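You operate a simulated robot arm through the tools that you are given. There is no shell and no other tool.

Carry out the task below with a simulated robot arm. There is one attempt and no reset: what you move stays moved.

## Task
Put things in order on the top of the wooden table. At the end: the brown sponge dauber stands where the clear water beaker stood; the cream size tab pack from the top of the wooden table is on the green heat test plate; the clear water beaker stands where the white cone core stood; the white cone core stands where the blue chalk block stood; the blue chalk block is on the brown thread carton (marked "Daweth"); whatever was shut is shut again. Leave all else as you found it, and nothing knocked over.

Only the result counts: the job must be done as asked and must still hold three seconds after the hand-in. Knocking over, shifting, dropping, spilling or breaking anything else fails it.

## Robot
A 7-joint arm with a two-finger gripper, fixed in place. Base frame: the origin is at the foot of the arm, x ahead of it, y to its left, z up; the work surface is at about z = 76. Lengths are in cm, angles in degrees, forces in N, time in s.
With the tool pointing down near the work surface it reaches from about 34 to 72 cm from the base axis. Its first joint turns from -66.0 to 66.0 degrees. Payload 2.45 kg.
The TCP is the grasp point between the finger pads, 2.6 cm short of the fingertips. In the tool frame z runs along the fingers and y along their closing line. Largest opening 9.6 cm; the body of the gripper starts 6.9 cm behind the TCP.
Orientation is that of the tool frame in the base frame, as a unit quaternion [w, x, y, z]. With the fingers straight down and closing along the base's y, the tool's x points along the base's -x, its y along +y and its z along -z.

## Interface
- The arm moves only by the tool play_rows. Its argument "motion" is a list of rows, each an object (a shift or turn left out is 0, a gripper value left out holds the last) with "dp": the shift along the tool's x, y, z in mm, a list of three; "rot": the turn, a rotation vector about the tool's x, y, z in degrees, a list of three; "jaw": the opening, from 0 (shut) to 1 (fully open). In form: [{"dp": [x, y, z], "rot": [rx, ry, rz], "jaw": jaw}, ...]. A call has 1 to 20 rows; each row shifts and turns the commanded pose from where the row before left it, along the tool's axes as they then stand. A row lasts 0.2 s, in which the tool goes at most 5 cm and 8.6 degrees; a call with a longer step from one row to the next is refused whole, and so is a gripper value outside its range. A pose out of reach is approached as far as the arm can. The call stops where the force on the tool passes 40 N (or 10 N more than at its start, if that is more) or the arm is blocked; 0.2 s more then pass. The fingers move at their own pace and stop on an object; they squeeze with about 40 N. The grip force told is the motor's: it shows also when the fingers shut on nothing. Time passes only in rows, and 0.2 s behind the last, so rows that do not move let the fingers close. It gives the time, the measured TCP pose, the force on the tool (base axes), the opening and the grip force at its end, in the units of the frame above (readings bear some noise), with the torque about the TCP (base axes, N m) and any sound that the robot's microphone picked up.
- Cameras (640 x 400 px; columns grow to the right, rows downward): "scene" is fixed at [14.82, -38.27, 141.77]; the picture's right is [0.91, -0.42, 0.00], its down [-0.26, -0.56, -0.78] and it looks along [0.33, 0.71, -0.62] (base axes); focal length 353 px, centre (320, 200). "wrist" rides on the gripper at [8.2, 0.3, -9.8] in the tool frame; the picture's right is [-0.04, 1.00, 0.00], its down [-0.73, -0.03, -0.68] and it looks along [-0.68, -0.03, 0.73] (tool axes); focal length 256 px, centre (320, 200). There is no depth. A picture from a camera that has moved, and an enlarged one, comes with that camera's place and axes in the base frame and with its lens.
- get_image(camera): a new picture of that camera. No time passes.
- zoom(camera, box): a new picture of the part [left, top, right, bottom] of that camera's present view, enlarged. No time passes.
- finish_job(): hands the job in; it is judged then, once.

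Places have to be worked out from the pictures, the camera data and where the tool is seen. Open the gripper and draw the arm clear of the work before you hand the job in, unless the task says otherwise.

The tools are called by a JSON object that holds its "fn" and its "kwargs". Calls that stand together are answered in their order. play_rows: Moves the arm, as the interface text tells. Its arguments: {"type":"object","properties":{"motion":{"type":"array","items":{"type":"object","properties":{"dp":{"type":"array","items":{"type":"number"}},"rot":{"type":"array","items":{"type":"number"}},"jaw":{"type":"number"}}}}},"required":["motion"]} The other tools are called the same way: get_image (camera) takes a picture; zoom (camera, box) takes an enlarged picture of a part of a camera's view; finish_job () hands the job in.

At the start:

```text
clock: 0.0
ee_pos: [33.95, 20.2, 105.58]
ee_rot: [0.0, 0.0, 1.0, 0.0]
contact_force: [0.8, 0.1, 0.2]
moment: [-0.01, 0.02, -0.01]
opening: 9.61
grip_force: 0.0
```

scene: 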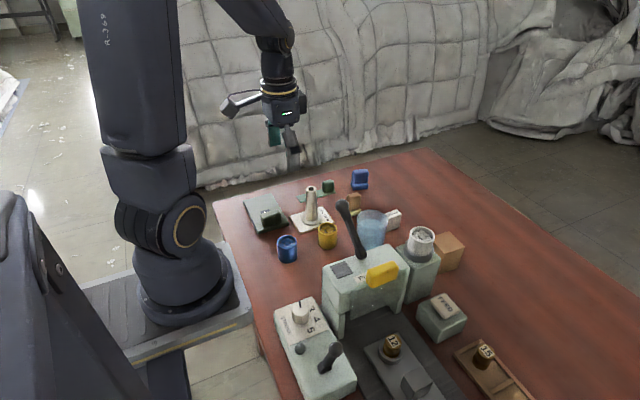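
wrist: 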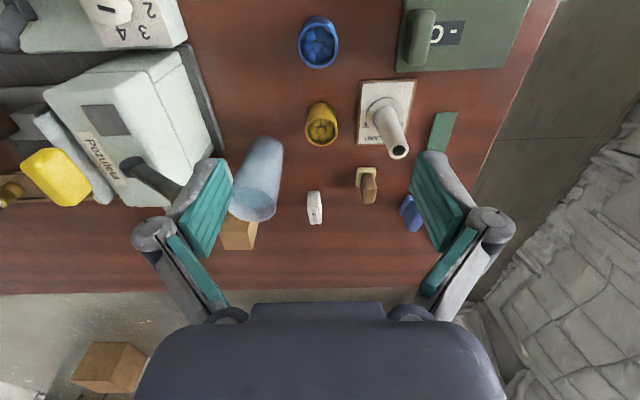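

I'll start by looking closely at the scene from both cameras to identify objects.

{"fn": "zoom", "kwargs": {"camera": "scene", "box": [230, 150, 430, 275]}}

{"fn": "zoom", "kwargs": {"camera": "scene", "box": [260, 250, 540, 400]}}

{"fn": "zoom", "kwargs": {"camera": "wrist", "box": [200, 0, 540, 290]}}

{"fn": "zoom", "kwargs": {"camera": "scene", "box": [320, 180, 480, 280]}}

```text
3.20 times, centred on (330, 212) of scene
camera zoom: at [14.82, -38.27, 141.77], right [0.91, -0.42, 0.0], down [-0.26, -0.56, -0.78], along [0.33, 0.71, -0.62], focal length 1128 px, centre (288, 160)
```

zoom: 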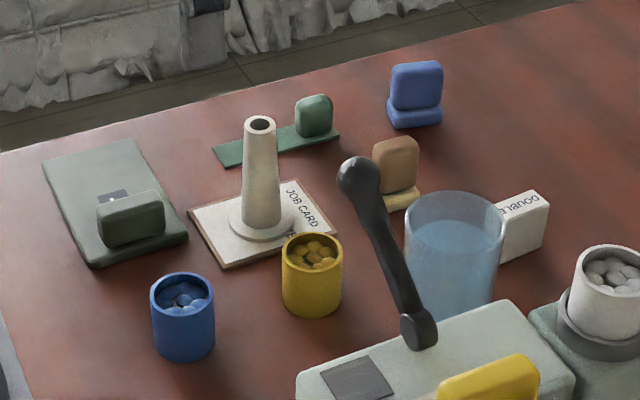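

```text
2.29 times, centred on (400, 325) of scene
camera zoom: at [14.82, -38.27, 141.77], right [0.91, -0.42, 0.0], down [-0.26, -0.56, -0.78], along [0.33, 0.71, -0.62], focal length 806 px, centre (137, -86)
```

zoom: 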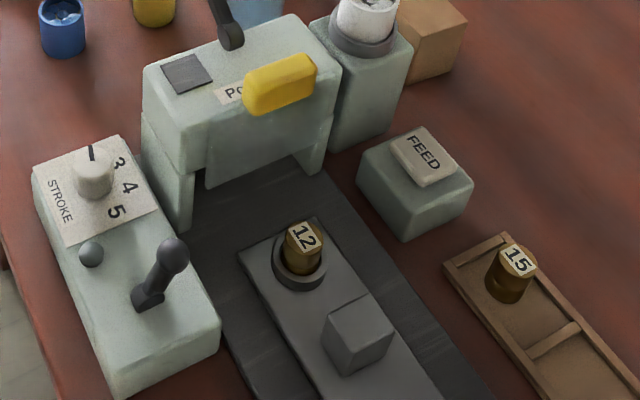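

```text
1.38 times, centred on (370, 145) of wrist
camera zoom: at [25.68, 20.61, 115.39], right [0.04, 1.0, 0.0], down [0.73, -0.03, 0.68], along [0.68, -0.03, -0.73], focal length 353 px, centre (251, 276)
```

zoom: 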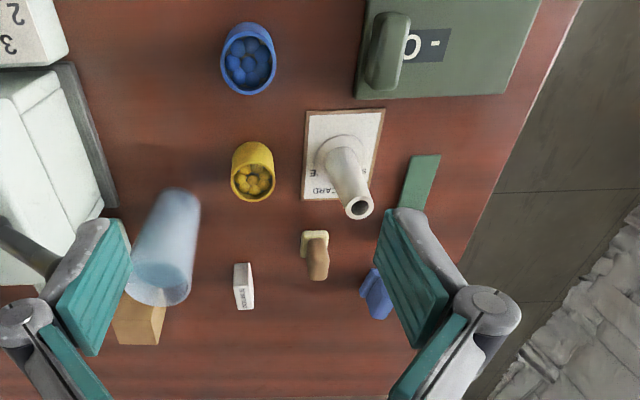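

```text
4.00 times, centred on (400, 230) of scene
camera zoom: at [14.82, -38.27, 141.77], right [0.91, -0.42, 0.0], down [-0.26, -0.56, -0.78], along [0.33, 0.71, -0.62], focal length 1410 px, centre (0, 80)
```

zoom: 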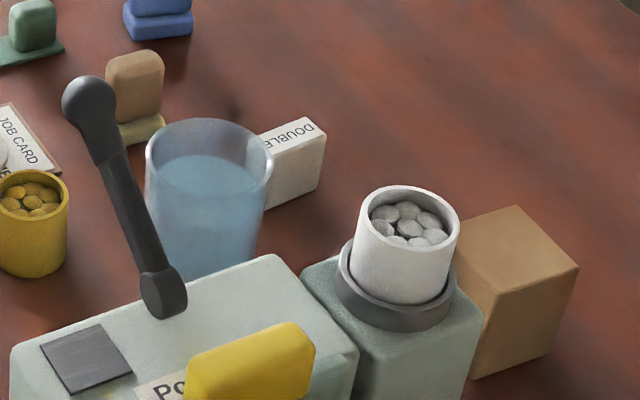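

The target items are visible: dauber near (56,28), beaker near (51,12), cone on the job card near (44,30), chalk near (64,38) and carton near (66,2). There are two green candidates for the "heat test plate", so I move left, staying high, to look at them more closely.

{"fn": "play_rows", "kwargs": {"motion": [{"dp": [0, 40, 0]}, {"dp": [0, 40, 0]}, {"dp": [0, 40, 0]}, {"dp": [0, 40, 0]}, {"dp": [0, 0, 0]}]}}

{"fn": "get_image", "kwargs": {"camera": "wrist"}}

{"fn": "zoom", "kwargs": {"camera": "wrist", "box": [200, 0, 440, 200]}}

```text
clock: 1.2
ee_pos: [34.02, 36.16, 105.36]
ee_rot: [0.0, 0.0, 1.0, 0.0]
contact_force: [-0.1, 0.3, 0.2]
moment: [0.0, -0.03, 0.02]
opening: 9.61
grip_force: 0.0
```

```text
taken
camera wrist: at [25.75, 36.62, 115.13], right [0.04, 1.0, 0.0], down [0.73, -0.03, 0.68], along [0.68, -0.03, -0.73], focal length 256 px, centre (320, 200)
```

wrist: 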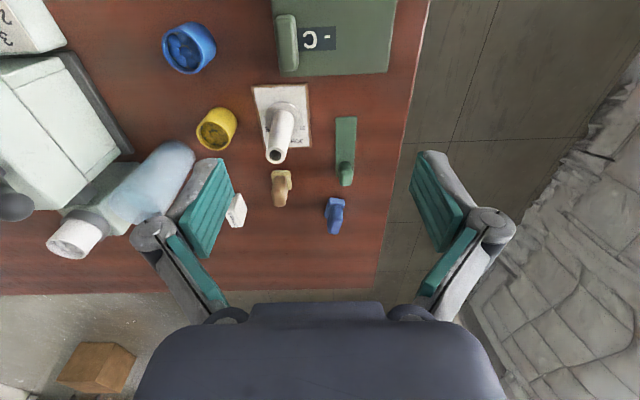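

```text
2.00 times, centred on (320, 100) of wrist
camera zoom: at [25.75, 36.62, 115.13], right [0.04, 1.0, 0.0], down [0.73, -0.03, 0.68], along [0.68, -0.03, -0.73], focal length 512 px, centre (320, 400)
```

zoom: 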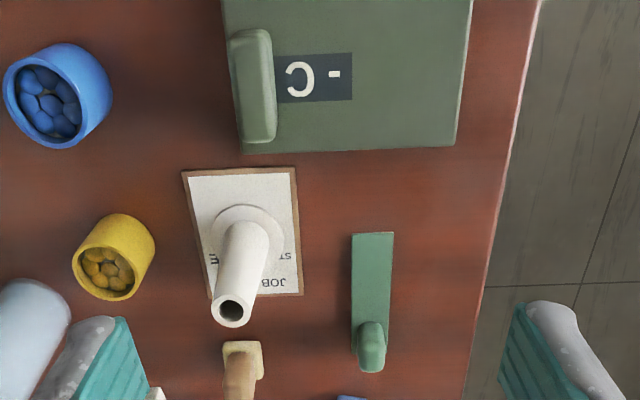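

The larger green slab bears a "- °C" display, so it's the heat test plate; the narrow green strip with knob is something else. Now I'll look at the right side of the table, moving over high.

{"fn": "play_rows", "kwargs": {"motion": [{"dp": [0, -45, -10]}, {"dp": [0, -45, -10]}, {"dp": [0, -45, -10]}, {"dp": [0, -45, 0]}, {"dp": [0, -45, 0]}, {"dp": [0, -45, 0]}, {"dp": [0, -45, 0]}, {"dp": [0, 0, 0]}]}}

{"fn": "get_image", "kwargs": {"camera": "wrist"}}

{"fn": "get_image", "kwargs": {"camera": "scene"}}

```text
clock: 3.0
ee_pos: [33.89, 4.7, 108.83]
ee_rot: [0.0, -0.001, 1.0, 0.0]
contact_force: [0.1, 0.4, -0.4]
moment: [0.01, -0.01, 0.03]
opening: 9.6
grip_force: 0.0
```

```text
taken
camera wrist: at [25.66, 5.03, 118.48], right [0.04, 1.0, 0.0], down [0.73, -0.03, 0.68], along [0.68, -0.03, -0.73], focal length 256 px, centre (320, 200)
```

wrist: 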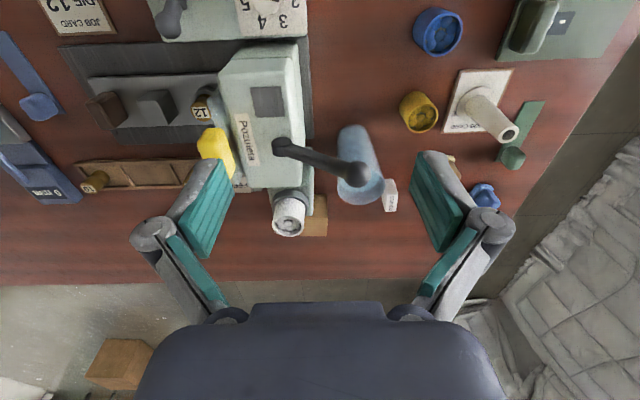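

```text
taken
```

scene: 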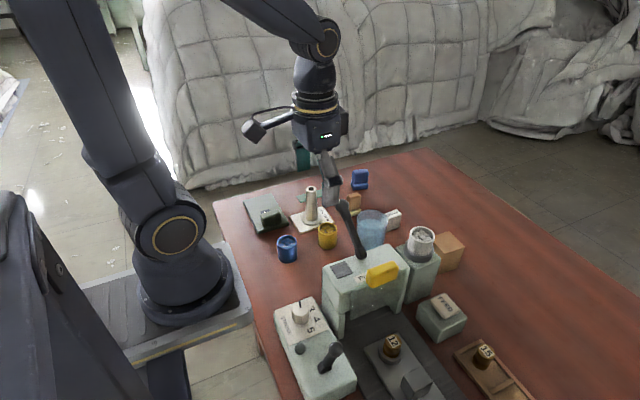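

The right half has similar items (another job card, a blue plate). The press lever reaches up to about z=99 around (41, 8), so I keep high and continue right to survey the rest.

{"fn": "play_rows", "kwargs": {"motion": [{"dp": [0, -45, 0]}, {"dp": [0, -45, 0]}, {"dp": [0, -45, 0]}, {"dp": [0, -45, 0]}, {"dp": [0, -45, 0]}, {"dp": [0, 0, 0]}]}}

{"fn": "get_image", "kwargs": {"camera": "wrist"}}

{"fn": "zoom", "kwargs": {"camera": "wrist", "box": [120, 0, 500, 238]}}

```text
clock: 4.4
ee_pos: [34.21, -18.02, 108.3]
ee_rot: [0.0, 0.0, 1.0, 0.0]
contact_force: [-0.8, 0.3, 0.2]
moment: [-0.01, -0.01, 0.01]
opening: 9.61
grip_force: 0.0
```

```text
taken
camera wrist: at [25.96, -17.57, 118.05], right [0.04, 1.0, 0.0], down [0.73, -0.03, 0.68], along [0.68, -0.03, -0.73], focal length 256 px, centre (320, 200)
```

wrist: 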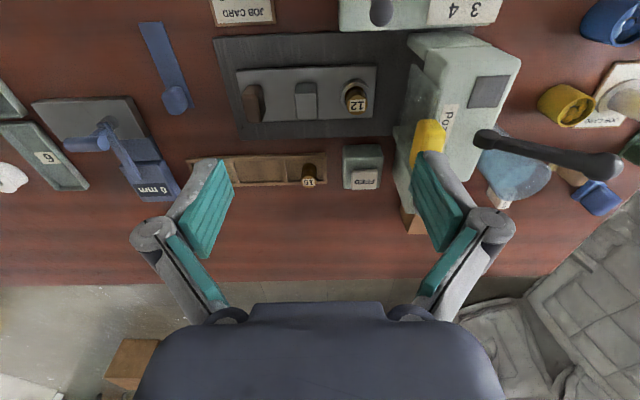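

```text
1.68 times, centred on (310, 119) of wrist
camera zoom: at [25.96, -17.57, 118.05], right [0.04, 1.0, 0.0], down [0.73, -0.03, 0.68], along [0.68, -0.03, -0.73], focal length 430 px, centre (337, 336)
```

zoom: 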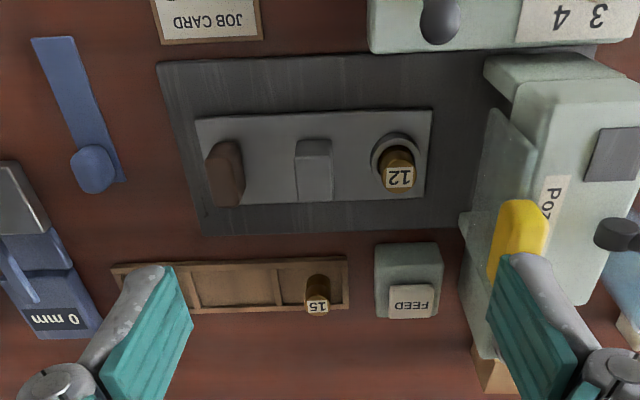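

More stations continue to the right; I keep surveying to check whether any other carton, tab pack or plate exists there.

{"fn": "play_rows", "kwargs": {"motion": [{"dp": [0, -45, 0]}, {"dp": [0, -45, 0]}, {"dp": [0, -45, 0]}, {"dp": [0, -45, 0]}, {"dp": [0, -45, 0]}, {"dp": [0, 0, 0]}]}}

{"fn": "get_image", "kwargs": {"camera": "wrist"}}

{"fn": "zoom", "kwargs": {"camera": "wrist", "box": [0, 0, 420, 262]}}

```text
clock: 5.8
ee_pos: [33.81, -40.13, 108.69]
ee_rot: [0.0, 0.0, 1.0, 0.0]
contact_force: [0.5, 0.0, 0.4]
moment: [0.02, 0.0, 0.0]
opening: 9.58
grip_force: 0.0
```

```text
taken
camera wrist: at [25.64, -39.77, 118.41], right [0.04, 1.0, 0.0], down [0.73, -0.03, 0.68], along [0.68, -0.03, -0.73], focal length 256 px, centre (320, 200)
```

wrist: 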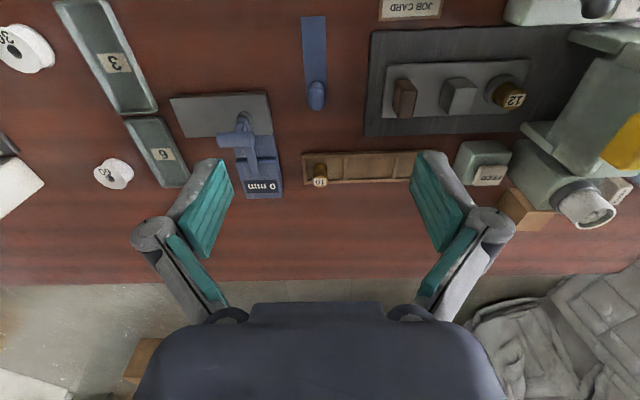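

```text
1.52 times, centred on (210, 131) of wrist
camera zoom: at [25.64, -39.77, 118.41], right [0.04, 1.0, 0.0], down [0.73, -0.03, 0.68], along [0.68, -0.03, -0.73], focal length 390 px, centre (488, 305)
```

zoom: 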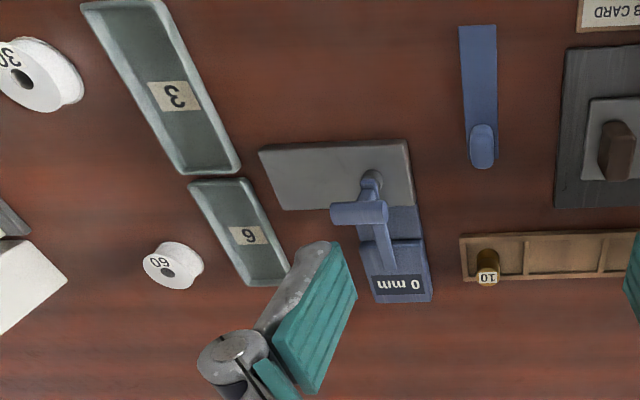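

The white box at the far left of this view needs checking too, so I go further right for one more look.

{"fn": "play_rows", "kwargs": {"motion": [{"dp": [0, -45, 0]}, {"dp": [0, -45, 0]}, {"dp": [0, -45, 0]}, {"dp": [0, -45, 0]}, {"dp": [0, 0, 0]}]}}

{"fn": "get_image", "kwargs": {"camera": "wrist"}}

{"fn": "zoom", "kwargs": {"camera": "wrist", "box": [0, 0, 420, 262]}}

```text
clock: 7.0
ee_pos: [33.1, -55.24, 108.53]
ee_rot: [0.0, 0.0, 1.0, 0.0]
contact_force: [-0.3, 0.9, -0.1]
moment: [0.0, 0.02, 0.0]
opening: 9.58
grip_force: 0.1
out of reach, approached as far as the arm can: row 4
```

```text
taken
camera wrist: at [24.79, -54.81, 118.19], right [0.04, 1.0, 0.0], down [0.73, -0.03, 0.68], along [0.68, -0.03, -0.73], focal length 256 px, centre (320, 200)
```

wrist: 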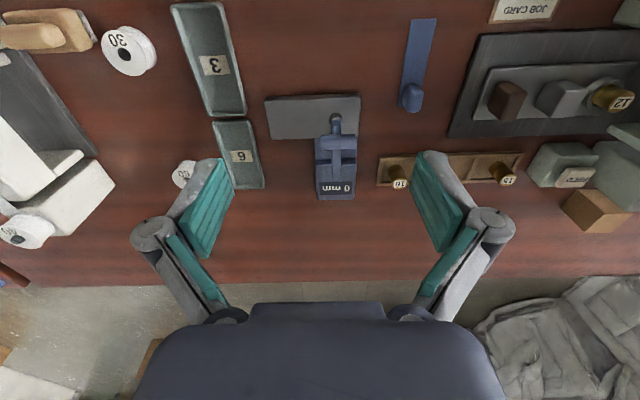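

```text
1.52 times, centred on (210, 131) of wrist
camera zoom: at [24.79, -54.81, 118.19], right [0.04, 1.0, 0.0], down [0.73, -0.03, 0.68], along [0.68, -0.03, -0.73], focal length 390 px, centre (488, 305)
```

zoom: 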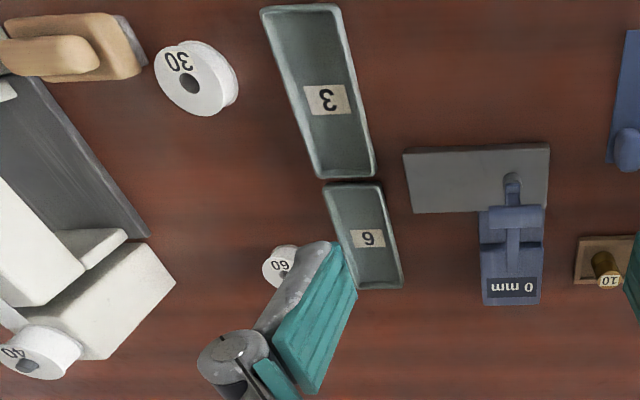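

The far right is a sewing machine with spools, nothing relevant. I return to the left station at height to view the pack, carton, beaker and dauber more closely.

{"fn": "play_rows", "kwargs": {"motion": [{"dp": [0, 48, 0]}, {"dp": [0, 48, 0]}, {"dp": [0, 48, 0]}, {"dp": [0, 48, 0]}, {"dp": [0, 48, 0]}, {"dp": [0, 48, 0]}, {"dp": [0, 48, 0]}, {"dp": [0, 48, 0]}, {"dp": [0, 48, 0]}, {"dp": [0, 48, 0]}, {"dp": [0, 48, 0]}, {"dp": [0, 48, 0]}, {"dp": [0, 48, 0]}, {"dp": [0, 48, 0]}, {"dp": [0, 48, 0]}, {"dp": [0, 48, 0]}, {"dp": [0, 20, 0]}, {"dp": [0, 0, 0]}]}}

{"fn": "get_image", "kwargs": {"camera": "wrist"}}

```text
clock: 10.8
ee_pos: [32.94, 23.5, 108.37]
ee_rot: [0.0, 0.0, 1.0, 0.0]
contact_force: [0.3, -0.2, -0.1]
moment: [0.01, 0.02, 0.04]
opening: 9.6
grip_force: 0.0
```

```text
taken
camera wrist: at [24.79, 23.92, 118.01], right [0.04, 1.0, 0.0], down [0.73, -0.03, 0.68], along [0.68, -0.03, -0.73], focal length 256 px, centre (320, 200)
```

wrist: 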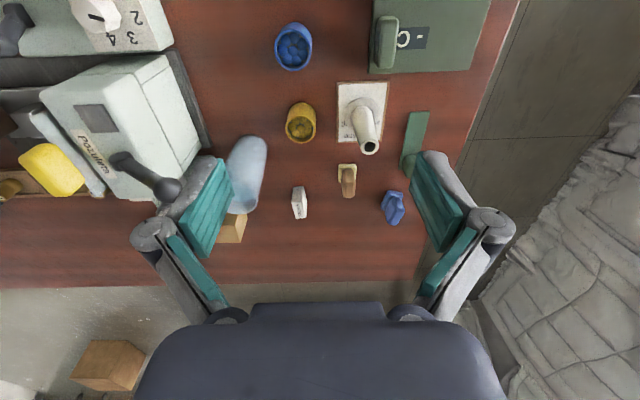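

I'll move closer over the middle of the left group (TCP about (44, 27, 100)), which clears the lever, to get precise positions.

{"fn": "play_rows", "kwargs": {"motion": [{"dp": [-40, 10, 0]}, {"dp": [-40, 10, 25]}, {"dp": [-30, 15, 30]}, {"dp": [0, 0, 30]}, {"dp": [0, 0, 0]}]}}

{"fn": "get_image", "kwargs": {"camera": "wrist"}}

{"fn": "zoom", "kwargs": {"camera": "wrist", "box": [200, 0, 440, 200]}}

{"fn": "get_image", "kwargs": {"camera": "scene"}}

```text
clock: 12.0
ee_pos: [44.31, 26.69, 99.96]
ee_rot: [0.001, 0.0, 1.0, 0.0]
contact_force: [0.6, -0.4, 0.8]
moment: [0.02, 0.0, -0.02]
opening: 9.6
grip_force: 0.1
```

```text
taken
camera wrist: at [35.9, 27.03, 109.7], right [0.04, 1.0, 0.0], down [0.73, -0.03, 0.68], along [0.68, -0.03, -0.73], focal length 256 px, centre (320, 200)
```

wrist: 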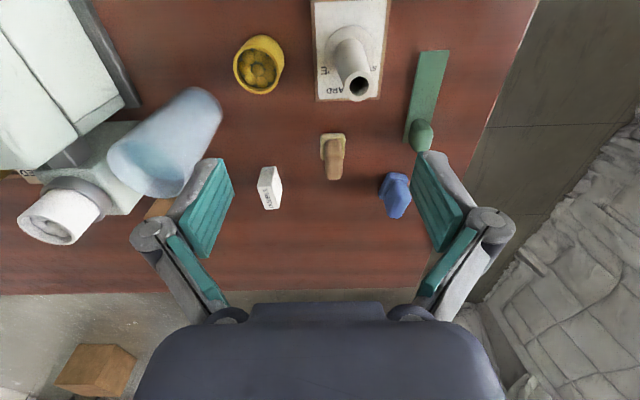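

```text
2.00 times, centred on (320, 100) of wrist
camera zoom: at [35.9, 27.03, 109.7], right [0.04, 1.0, 0.0], down [0.73, -0.03, 0.68], along [0.68, -0.03, -0.73], focal length 512 px, centre (320, 400)
```

zoom: 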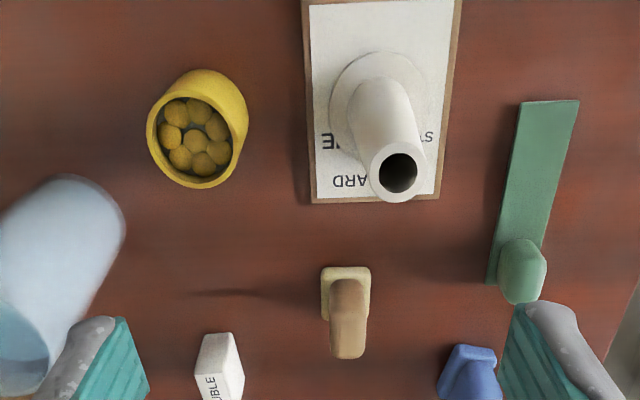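

```text
taken
```

scene: 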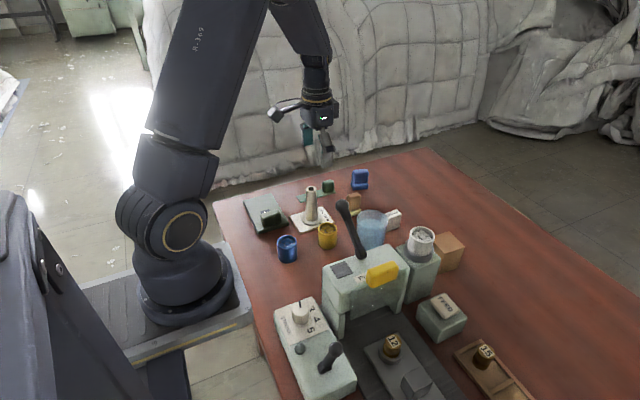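

Cone base is at about (43.4, 29.9) on the card, dauber at about (55.2, 28). I move forward toward the chalk and pack to measure them better.

{"fn": "play_rows", "kwargs": {"motion": [{"dp": [-40, 10, 0]}, {"dp": [-40, 10, 0]}, {"dp": [-20, 10, 0]}, {"dp": [0, 0, 0]}]}}

{"fn": "get_image", "kwargs": {"camera": "wrist"}}

{"fn": "zoom", "kwargs": {"camera": "wrist", "box": [200, 0, 440, 200]}}

```text
clock: 13.0
ee_pos: [54.04, 29.91, 100.09]
ee_rot: [0.0, 0.001, 1.0, 0.0]
contact_force: [0.9, 0.1, 0.2]
moment: [0.01, 0.04, -0.01]
opening: 9.6
grip_force: 0.1
```

```text
taken
camera wrist: at [45.76, 30.33, 109.79], right [0.04, 1.0, 0.0], down [0.73, -0.03, 0.68], along [0.68, -0.03, -0.73], focal length 256 px, centre (320, 200)
```

wrist: 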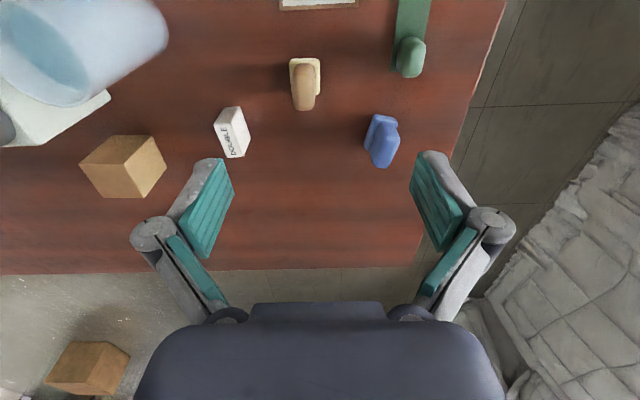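

```text
2.00 times, centred on (320, 100) of wrist
camera zoom: at [45.76, 30.33, 109.79], right [0.04, 1.0, 0.0], down [0.73, -0.03, 0.68], along [0.68, -0.03, -0.73], focal length 512 px, centre (320, 400)
```

zoom: 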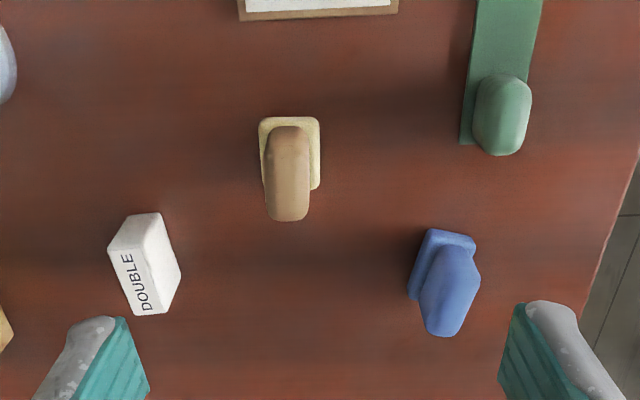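

I zoom in further on the pack and the chalk for shape and orientation.

{"fn": "zoom", "kwargs": {"camera": "wrist", "box": [205, 90, 285, 170]}}

{"fn": "zoom", "kwargs": {"camera": "wrist", "box": [345, 100, 425, 180]}}

{"fn": "zoom", "kwargs": {"camera": "wrist", "box": [60, 120, 180, 210]}}

{"fn": "zoom", "kwargs": {"camera": "scene", "box": [340, 160, 410, 230]}}

```text
5.00 times, centred on (245, 130) of wrist
camera zoom: at [45.76, 30.33, 109.79], right [0.04, 1.0, 0.0], down [0.73, -0.03, 0.68], along [0.68, -0.03, -0.73], focal length 1280 px, centre (695, 550)
```

zoom: 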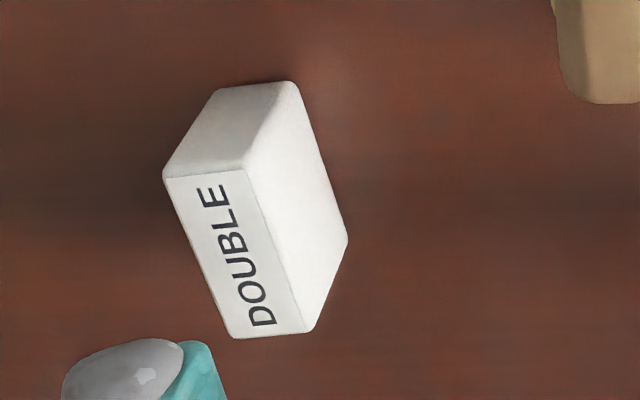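

```text
5.00 times, centred on (385, 140) of wrist
camera zoom: at [45.76, 30.33, 109.79], right [0.04, 1.0, 0.0], down [0.73, -0.03, 0.68], along [0.68, -0.03, -0.73], focal length 1280 px, centre (-5, 500)
```

zoom: 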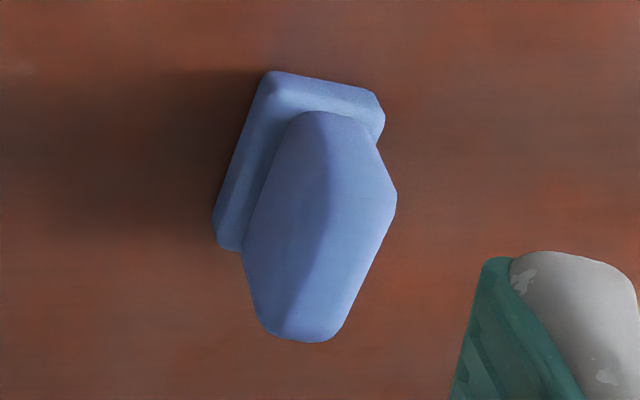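

```text
4.44 times, centred on (120, 165) of wrist
camera zoom: at [45.76, 30.33, 109.79], right [0.04, 1.0, 0.0], down [0.73, -0.03, 0.68], along [0.68, -0.03, -0.73], focal length 1138 px, centre (1209, 356)
```

zoom: 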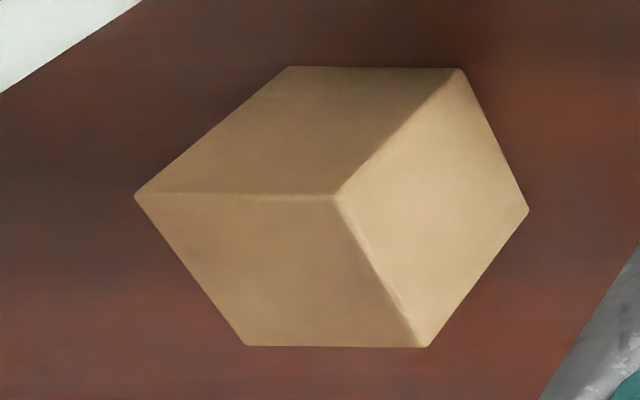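

```text
5.71 times, centred on (375, 195) of scene
camera zoom: at [14.82, -38.27, 141.77], right [0.91, -0.42, 0.0], down [-0.26, -0.56, -0.78], along [0.33, 0.71, -0.62], focal length 2015 px, centre (6, 229)
```

zoom: 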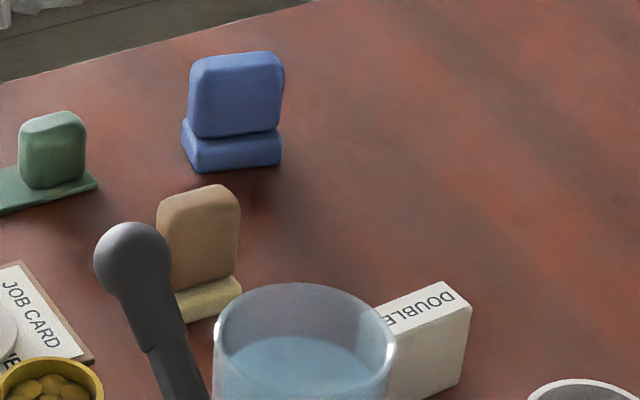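

The carton on the table shows no marking yet from these views; I zoom in on it from the scene camera and on the box on the floor.

{"fn": "zoom", "kwargs": {"camera": "scene", "box": [420, 220, 480, 280]}}

{"fn": "zoom", "kwargs": {"camera": "wrist", "box": [30, 330, 140, 400]}}

```text
6.67 times, centred on (450, 250) of scene
camera zoom: at [14.82, -38.27, 141.77], right [0.91, -0.42, 0.0], down [-0.26, -0.56, -0.78], along [0.33, 0.71, -0.62], focal length 2351 px, centre (-547, -133)
```

zoom: 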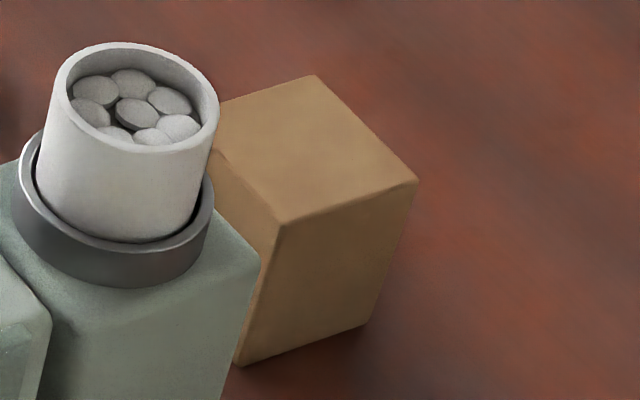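

```text
5.71 times, centred on (85, 365) of wrist
camera zoom: at [45.76, 30.33, 109.79], right [0.04, 1.0, 0.0], down [0.73, -0.03, 0.68], along [0.68, -0.03, -0.73], focal length 1463 px, centre (1663, -743)
```

zoom: 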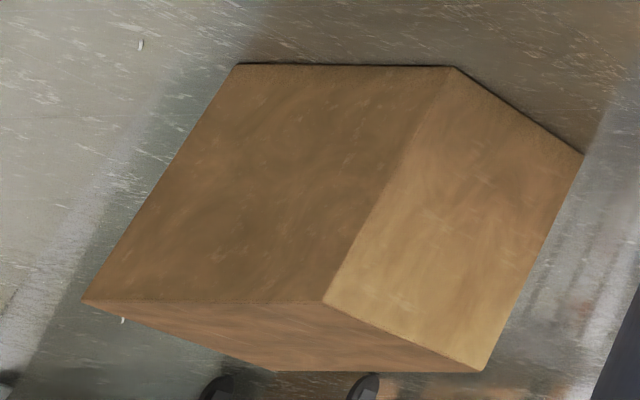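

The carton is at about x 63.3–69, y −0.7–4.8, top z≈83; the chalk centre is about (63.3, 37.8), rotated about −13°, at a radius of ~73.7 (near the reach limit). I move above it step by step to check reach and refine.

{"fn": "play_rows", "kwargs": {"motion": [{"dp": [-30, 30, 10]}, {"dp": [-30, 30, 10], "rot": [0, 0, 6.5]}, {"dp": [0, 0, 0], "rot": [0, 0, 6.5]}, {"dp": [0, 0, 0]}]}}

{"fn": "get_image", "kwargs": {"camera": "wrist"}}

{"fn": "zoom", "kwargs": {"camera": "wrist", "box": [260, 40, 420, 200]}}

```text
clock: 14.0
ee_pos: [59.96, 35.92, 97.83]
ee_rot: [0.0, 0.113, 0.994, -0.001]
contact_force: [0.2, 0.0, 0.3]
moment: [-0.03, 0.03, 0.03]
opening: 9.61
grip_force: 0.1
```

```text
taken
camera wrist: at [52.03, 38.22, 107.57], right [0.26, 0.96, 0.0], down [0.71, -0.19, 0.68], along [0.65, -0.18, -0.73], focal length 256 px, centre (320, 200)
```

wrist: 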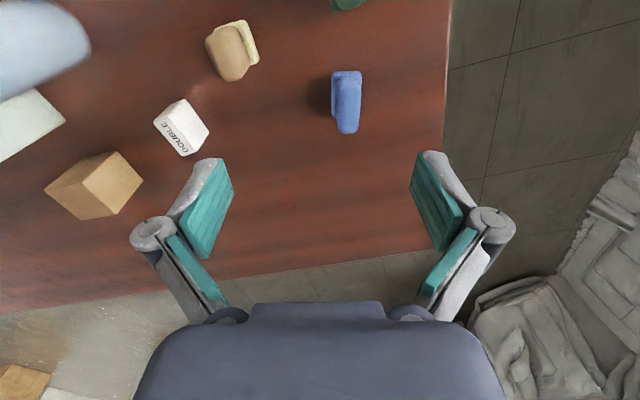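

```text
2.50 times, centred on (340, 120) of wrist
camera zoom: at [52.03, 38.22, 107.57], right [0.26, 0.96, 0.0], down [0.71, -0.19, 0.68], along [0.65, -0.18, -0.73], focal length 640 px, centre (270, 400)
```

zoom: 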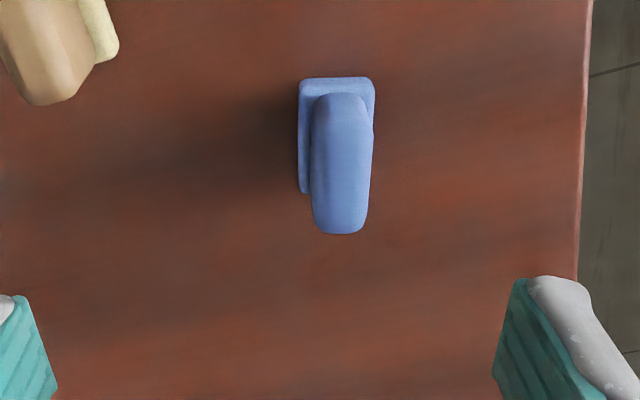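

The yaw now matches the block; its centre reads (63.4, 38.0), block width ~2.6 cm, top ≈ z 83.4. I try moving straight above it to test reach.

{"fn": "play_rows", "kwargs": {"motion": [{"dp": [-14.4, 14, 20]}, {"dp": [-14.4, 14, 20]}, {"dp": [0, 0, 10], "jaw": 0.6}, {"dp": [0, 0, 0]}]}}

{"fn": "get_image", "kwargs": {"camera": "wrist"}}

{"fn": "zoom", "kwargs": {"camera": "scene", "box": [260, 100, 420, 230]}}

```text
clock: 15.0
ee_pos: [61.08, 36.34, 92.62]
ee_rot: [0.0, 0.113, 0.994, 0.0]
contact_force: [-0.4, 0.5, 0.5]
moment: [0.01, -0.02, 0.01]
opening: 5.77
grip_force: 0.0
out of reach, approached as far as the arm can: row 1, 2
```

```text
taken
camera wrist: at [53.23, 38.59, 102.41], right [0.26, 0.96, 0.0], down [0.71, -0.19, 0.68], along [0.66, -0.18, -0.73], focal length 256 px, centre (320, 200)
```

wrist: 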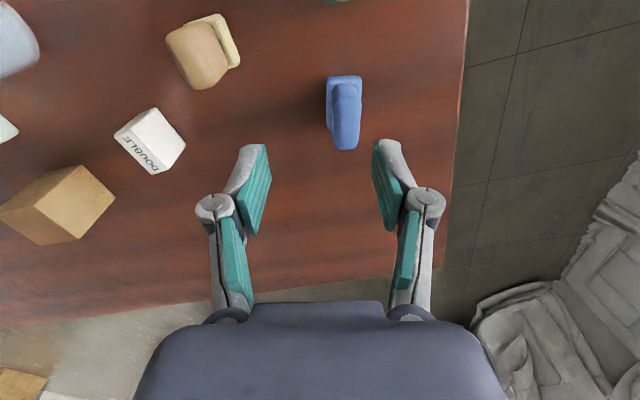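

```text
3.08 times, centred on (340, 165) of scene
camera zoom: at [14.82, -38.27, 141.77], right [0.91, -0.42, 0.0], down [-0.26, -0.56, -0.78], along [0.33, 0.71, -0.62], focal length 1085 px, centre (258, 308)
```

zoom: 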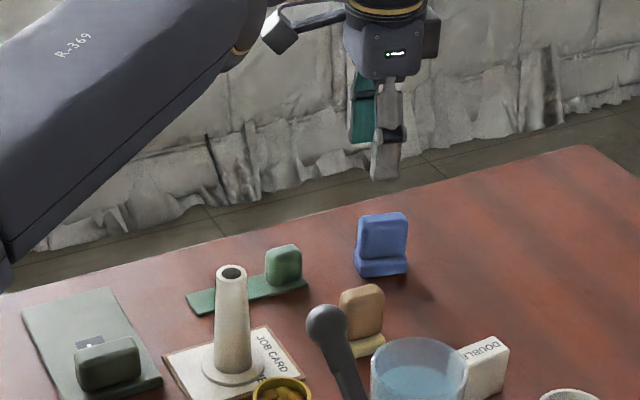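

Straight down, the reach ends at radius ~71, so I tilt the fingers outward by 15° about the closing axis (pads stay vertical) and go above the chalk.

{"fn": "play_rows", "kwargs": {"motion": [{"rot": [0, -7.5, 0]}, {"rot": [0, -7.5, 0]}, {"dp": [-13, 21.4, 10]}, {"dp": [0, 0, 0]}]}}

{"fn": "get_image", "kwargs": {"camera": "wrist"}}

```text
clock: 16.0
ee_pos: [63.43, 38.07, 91.93]
ee_rot: [0.129, 0.113, 0.985, -0.014]
contact_force: [-0.4, -0.3, 0.6]
moment: [-0.02, -0.01, -0.02]
opening: 5.74
grip_force: 0.0
```

```text
taken
camera wrist: at [53.2, 40.88, 99.27], right [0.26, 0.96, 0.01], down [0.51, -0.15, 0.85], along [0.82, -0.22, -0.53], focal length 256 px, centre (320, 200)
```

wrist: 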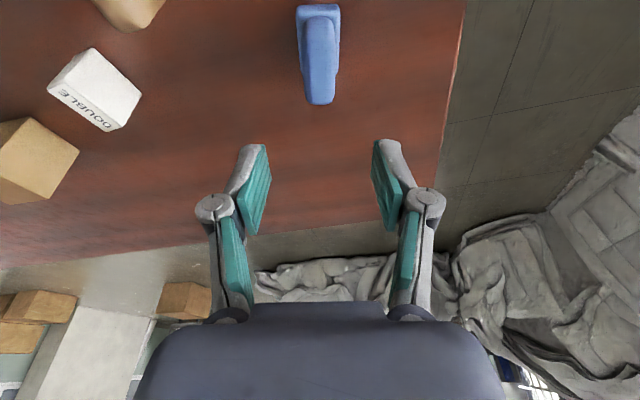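

Centered over the chalk laterally and in reach with the tilt. I descend vertically to z≈81.5.

{"fn": "play_rows", "kwargs": {"motion": [{"dp": [6.7, 0, 25.1]}, {"dp": [6.7, 0, 25.1]}, {"dp": [6.7, 0, 25.1]}, {"dp": [0, 0, 0]}]}}

{"fn": "get_image", "kwargs": {"camera": "wrist"}}

{"fn": "zoom", "kwargs": {"camera": "scene", "box": [300, 120, 420, 220]}}

```text
clock: 17.0
ee_pos: [63.39, 38.12, 84.13]
ee_rot: [0.13, 0.113, 0.985, -0.014]
contact_force: [0.1, -0.2, 0.0]
moment: [0.0, 0.02, -0.02]
opening: 5.77
grip_force: 0.1
```

```text
taken
camera wrist: at [53.17, 40.91, 91.42], right [0.26, 0.96, 0.01], down [0.51, -0.15, 0.85], along [0.82, -0.22, -0.53], focal length 256 px, centre (320, 200)
```

wrist: 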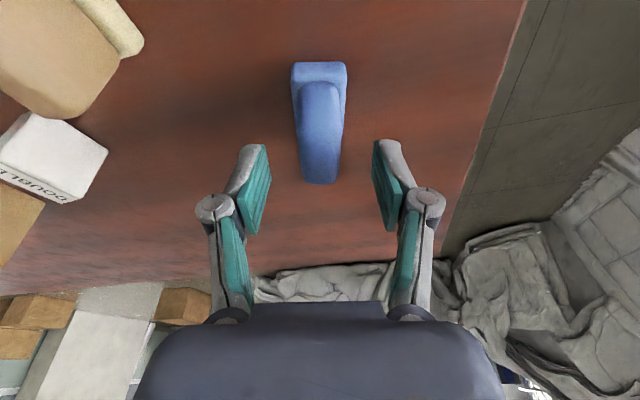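

```text
4.00 times, centred on (360, 170) of scene
camera zoom: at [14.82, -38.27, 141.77], right [0.91, -0.42, 0.0], down [-0.26, -0.56, -0.78], along [0.33, 0.71, -0.62], focal length 1410 px, centre (160, 320)
```

zoom: 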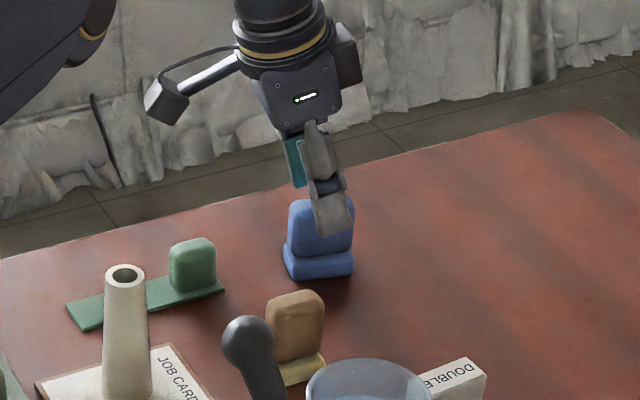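

Fingers straddle the block properly. I go down the last 3 cm and close on the block.

{"fn": "play_rows", "kwargs": {"motion": [{"dp": [4, 0, 15]}, {"dp": [4, 0, 15]}, {"dp": [0, 0, 0]}, {"jaw": 0}, {"jaw": 0}, {"jaw": 0}, {"jaw": 0}]}}

{"fn": "get_image", "kwargs": {"camera": "wrist"}}

{"fn": "zoom", "kwargs": {"camera": "scene", "box": [300, 120, 420, 220]}}

```text
clock: 18.6
ee_pos: [63.44, 38.12, 81.14]
ee_rot: [0.13, 0.112, 0.985, -0.014]
contact_force: [-0.9, -0.5, -0.3]
moment: [-0.01, -0.03, -0.01]
opening: 2.29
grip_force: 40.1
```

```text
taken
camera wrist: at [53.15, 40.94, 88.36], right [0.26, 0.96, 0.01], down [0.51, -0.15, 0.85], along [0.82, -0.22, -0.53], focal length 256 px, centre (320, 200)
```

wrist: 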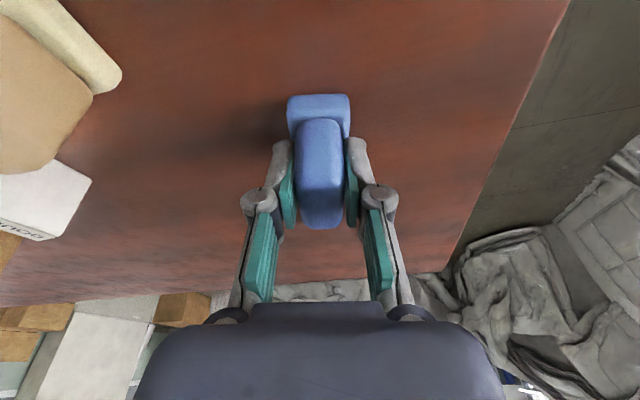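

```text
4.00 times, centred on (360, 170) of scene
camera zoom: at [14.82, -38.27, 141.77], right [0.91, -0.42, 0.0], down [-0.26, -0.56, -0.78], along [0.33, 0.71, -0.62], focal length 1410 px, centre (160, 320)
```

zoom: 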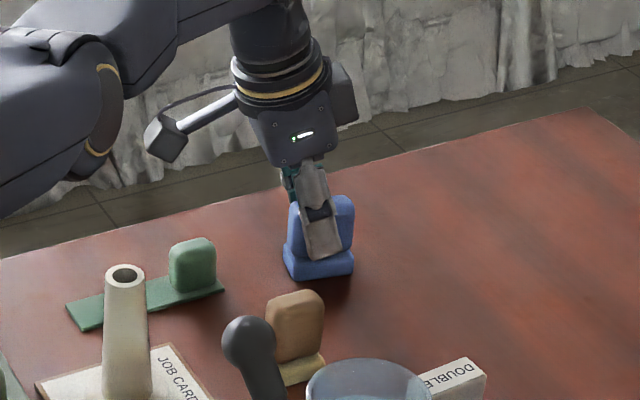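

The chalk is gripped (opening 2.3 cm, 40 N), its original centre at ≈(63.5, 38.1). I lift it vertically to z≈97 and check the hold.

{"fn": "play_rows", "kwargs": {"motion": [{"dp": [-5.2, 0, -19.3]}, {"dp": [-10.4, 0, -38.6]}, {"dp": [-10.4, 0, -38.6]}, {"dp": [-10.4, 0, -38.6]}, {"dp": [-5.2, 0, -19.3]}, {"dp": [0, 0, 0]}]}}

{"fn": "get_image", "kwargs": {"camera": "scene"}}

```text
clock: 20.0
ee_pos: [63.77, 38.79, 97.01]
ee_rot: [0.13, 0.114, 0.985, -0.015]
contact_force: [-0.4, 0.3, -0.9]
moment: [0.05, 0.03, 0.02]
opening: 2.31
grip_force: 39.9
out of reach, approached as far as the arm can: row 2, 3
```

```text
taken
```

scene: 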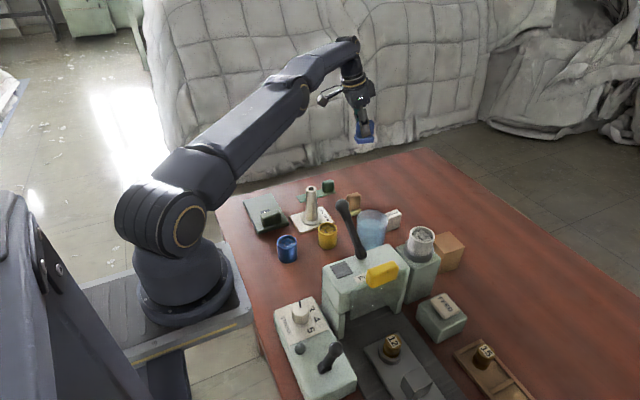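

The chalk is held and lifted. I translate toward above the carton at the same height, staying at x≈64–65.

{"fn": "play_rows", "kwargs": {"motion": [{"dp": [-8, -39.5, 2.7]}, {"dp": [-10.2, -39.5, 2.7]}, {"dp": [-10.2, -39.5, 2.7]}, {"dp": [-10.2, -39.5, 2.7]}, {"dp": [-10.2, -39.5, 2.7]}, {"dp": [-10.2, -39.5, 2.7]}, {"dp": [-10.2, -39.5, 2.7]}, {"dp": [-10.2, -39.5, 2.7]}, {"dp": [-10.2, -39.5, 2.7]}, {"dp": [0, 0, 0]}]}}

{"fn": "get_image", "kwargs": {"camera": "wrist"}}

{"fn": "get_image", "kwargs": {"camera": "scene"}}

```text
clock: 22.2
ee_pos: [64.87, 2.03, 97.02]
ee_rot: [0.13, 0.112, 0.985, -0.015]
contact_force: [0.5, -0.5, -0.6]
moment: [-0.02, -0.02, -0.04]
opening: 2.3
grip_force: 40.1
```

```text
taken
camera wrist: at [54.77, 4.83, 104.26], right [0.26, 0.96, 0.01], down [0.51, -0.15, 0.85], along [0.82, -0.22, -0.53], focal length 256 px, centre (320, 200)
```

wrist: 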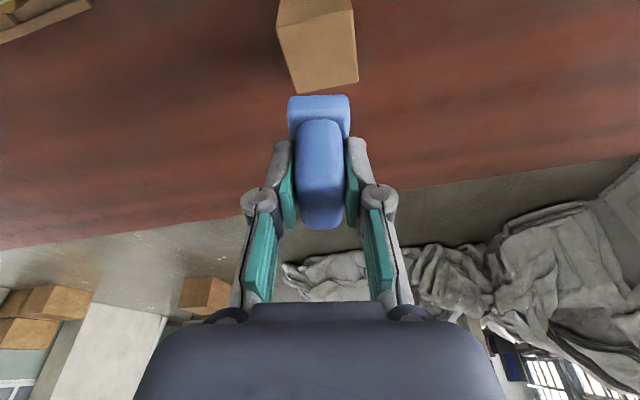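

```text
taken
```

scene: 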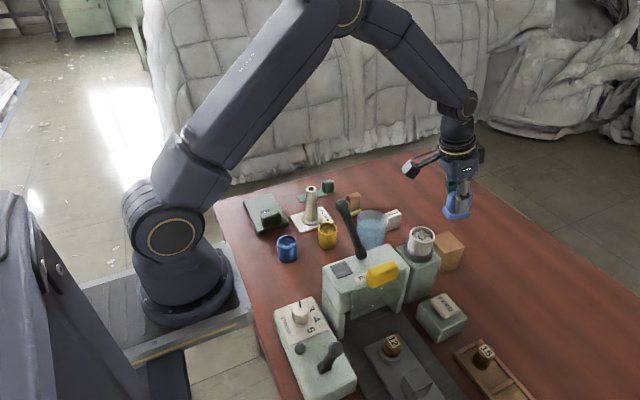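

Now I yaw the tool about the vertical so that the camera side faces +y, away from the white bead cup, and line the chalk up with the carton.

{"fn": "play_rows", "kwargs": {"motion": [{"rot": [2.2, 0, 8.21]}, {"rot": [2.2, 0, 8.21]}, {"rot": [2.2, 0, 8.21]}, {"rot": [2.2, 0, 8.21]}, {"rot": [2.2, 0, 8.21]}, {"rot": [2.2, 0, 8.21]}, {"rot": [2.2, 0, 8.21]}, {"rot": [2.2, 0, 8.21]}, {"rot": [2.2, 0, 8.21]}, {"rot": [1.0, 0, 3.77]}, {"dp": [0, 0, 0]}]}}

{"fn": "get_image", "kwargs": {"camera": "wrist"}}

{"fn": "get_image", "kwargs": {"camera": "scene"}}

```text
clock: 24.6
ee_pos: [64.87, 1.9, 96.97]
ee_rot: [0.09, 0.722, 0.679, -0.095]
contact_force: [0.2, -0.8, 0.0]
moment: [0.0, 0.03, -0.01]
opening: 2.3
grip_force: 40.2
```

```text
taken
camera wrist: at [65.79, 12.41, 104.3], right [0.99, -0.1, 0.01], down [-0.06, -0.53, 0.85], along [-0.08, -0.84, -0.53], focal length 256 px, centre (320, 200)
```

wrist: 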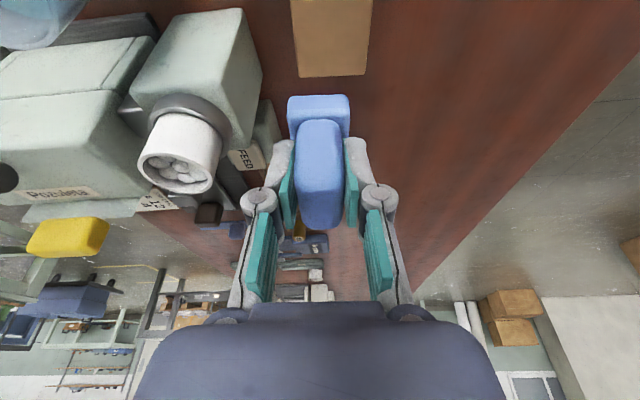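

```text
taken
```

scene: 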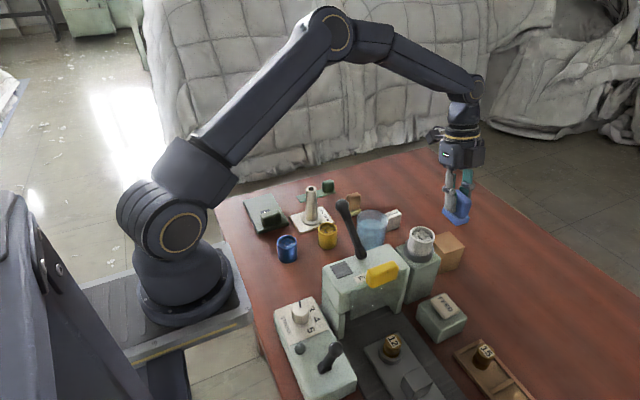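

The carton top's far edge shows me the carton centre at ≈(65.9, 2.0). I shift +1.1 cm in x and descend to z≈89.5, about 1 cm above contact.

{"fn": "play_rows", "kwargs": {"motion": [{"dp": [1.6, 10.9, -0.4]}, {"dp": [6.5, 0, 24.1]}, {"dp": [6.5, 0, 24.1]}, {"dp": [6.5, 0, 24.1]}, {"dp": [0, 0, 0]}]}}

{"fn": "get_image", "kwargs": {"camera": "wrist"}}

{"fn": "zoom", "kwargs": {"camera": "scene", "box": [400, 160, 510, 280]}}

```text
clock: 25.8
ee_pos: [66.13, 1.99, 89.36]
ee_rot: [0.089, 0.722, 0.68, -0.094]
contact_force: [-0.4, -0.5, -0.5]
moment: [-0.01, -0.01, -0.02]
opening: 2.26
grip_force: 39.6
```

```text
taken
camera wrist: at [66.89, 12.43, 96.69], right [1.0, -0.1, 0.01], down [-0.06, -0.53, 0.85], along [-0.08, -0.84, -0.53], focal length 256 px, centre (320, 200)
```

wrist: 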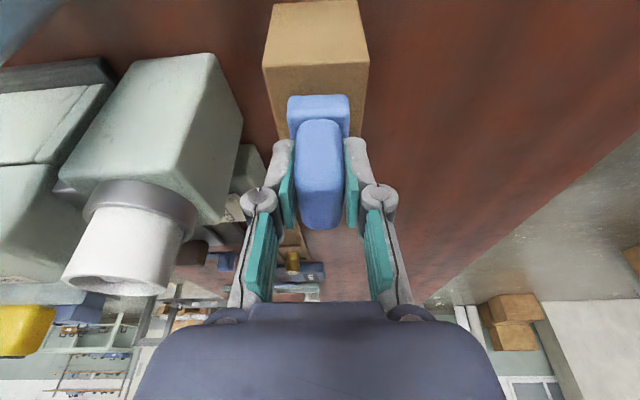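

```text
3.33 times, centred on (455, 220) of scene
camera zoom: at [14.82, -38.27, 141.77], right [0.91, -0.42, 0.0], down [-0.26, -0.56, -0.78], along [0.33, 0.71, -0.62], focal length 1175 px, centre (-130, 133)
```

zoom: 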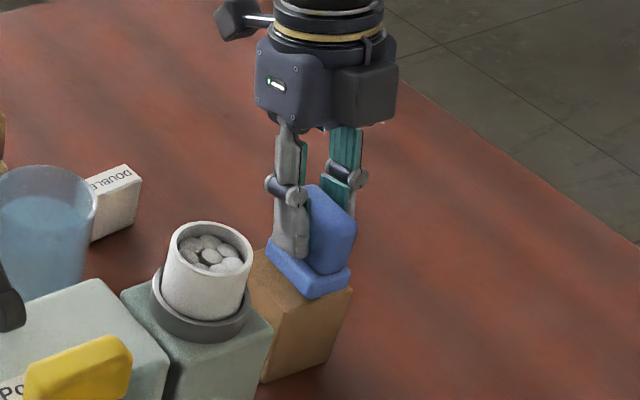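

Alignment is good laterally; the chalk should go about 0.5 cm toward +y to be centred on the carton. I shift and lower gently, watching the force.

{"fn": "play_rows", "kwargs": {"motion": [{"dp": [4.7, -1.8, -1.3]}, {"dp": [1.0, 0, 3.9]}, {"dp": [0.8, 0, 2.9]}, {"dp": [0, 0, 0]}]}}

{"fn": "zoom", "kwargs": {"camera": "scene", "box": [420, 190, 500, 280]}}

{"fn": "zoom", "kwargs": {"camera": "wrist", "box": [220, 0, 420, 160]}}

```text
clock: 26.8
ee_pos: [66.03, 2.45, 88.61]
ee_rot: [0.089, 0.721, 0.681, -0.095]
contact_force: [0.4, 0.2, -0.6]
moment: [-0.01, -0.03, -0.01]
opening: 2.29
grip_force: 40.0
```

```text
4.44 times, centred on (460, 235) of scene
camera zoom: at [14.82, -38.27, 141.77], right [0.91, -0.42, 0.0], down [-0.26, -0.56, -0.78], along [0.33, 0.71, -0.62], focal length 1567 px, centre (-302, 44)
```

zoom: 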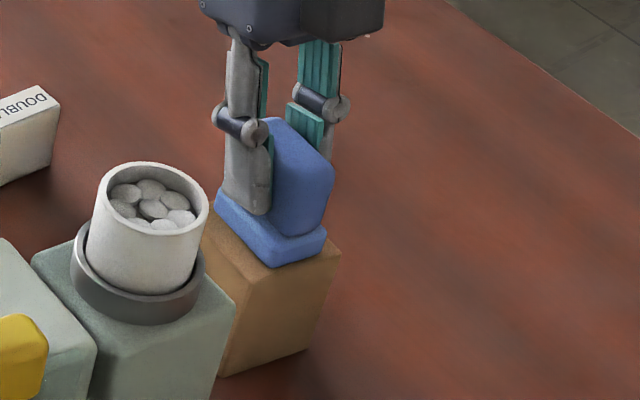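

```text
2.50 times, centred on (320, 80) of wrist
camera zoom: at [66.8, 12.97, 96.01], right [1.0, -0.1, 0.01], down [-0.06, -0.53, 0.85], along [-0.08, -0.84, -0.53], focal length 640 px, centre (320, 500)
```

zoom: 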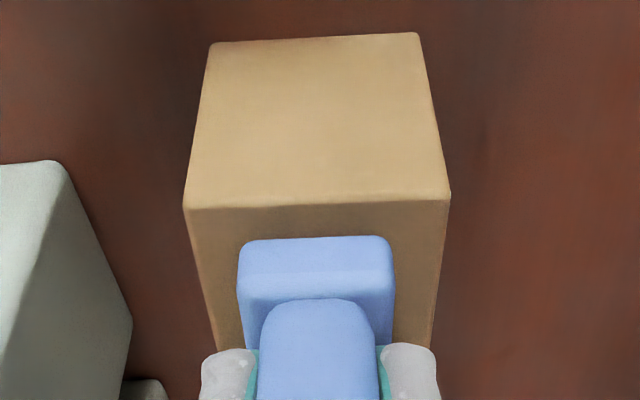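

Nearly there; a few tenths of a centimetre remain. I nudge +0.15 cm in y and lower in 2 mm steps.

{"fn": "play_rows", "kwargs": {"motion": [{"dp": [1.5, 0, -0.4]}, {"dp": [0.5, 0, 1.93]}, {"dp": [0, 0, 0]}]}}

{"fn": "zoom", "kwargs": {"camera": "scene", "box": [430, 210, 480, 260]}}

```text
clock: 27.6
ee_pos: [65.96, 2.68, 88.47]
ee_rot: [0.09, 0.722, 0.68, -0.095]
contact_force: [-1.2, -0.9, -0.8]
moment: [0.03, 0.02, 0.03]
opening: 2.29
grip_force: 39.4
```

```text
8.00 times, centred on (455, 235) of scene
camera zoom: at [14.82, -38.27, 141.77], right [0.91, -0.42, 0.0], down [-0.26, -0.56, -0.78], along [0.33, 0.71, -0.62], focal length 2821 px, centre (-760, -80)
```

zoom: 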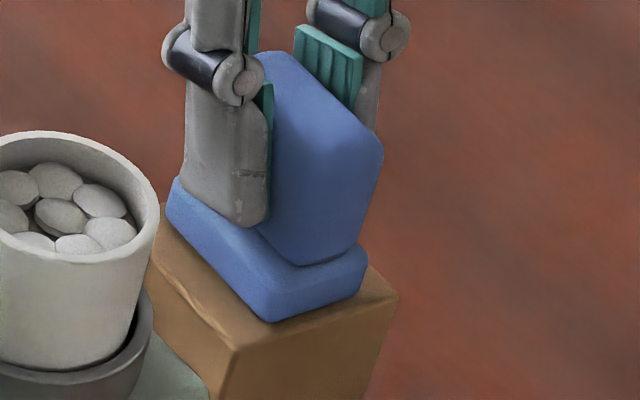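

The chalk is centred on the carton top. I keep lowering in small steps until contact registers.

{"fn": "play_rows", "kwargs": {"motion": [{"dp": [0.4, 0, 1.45]}, {"dp": [0, 0, 0]}]}}

{"fn": "play_rows", "kwargs": {"motion": [{"dp": [0.4, 0, 1.45]}, {"dp": [0, 0, 0]}]}}

```text
clock: 28.2
ee_pos: [66.02, 2.57, 88.52]
ee_rot: [0.09, 0.722, 0.68, -0.094]
contact_force: [-3.6, -0.9, 10.9]
moment: [-0.14, 0.17, -0.04]
opening: 2.3
grip_force: 39.7
```

```text
clock: 28.8
ee_pos: [65.96, 2.64, 88.54]
ee_rot: [0.092, 0.721, 0.68, -0.094]
contact_force: [-4.2, -2.3, 22.6]
moment: [-0.28, 0.19, -0.01]
opening: 2.26
grip_force: 40.0
```

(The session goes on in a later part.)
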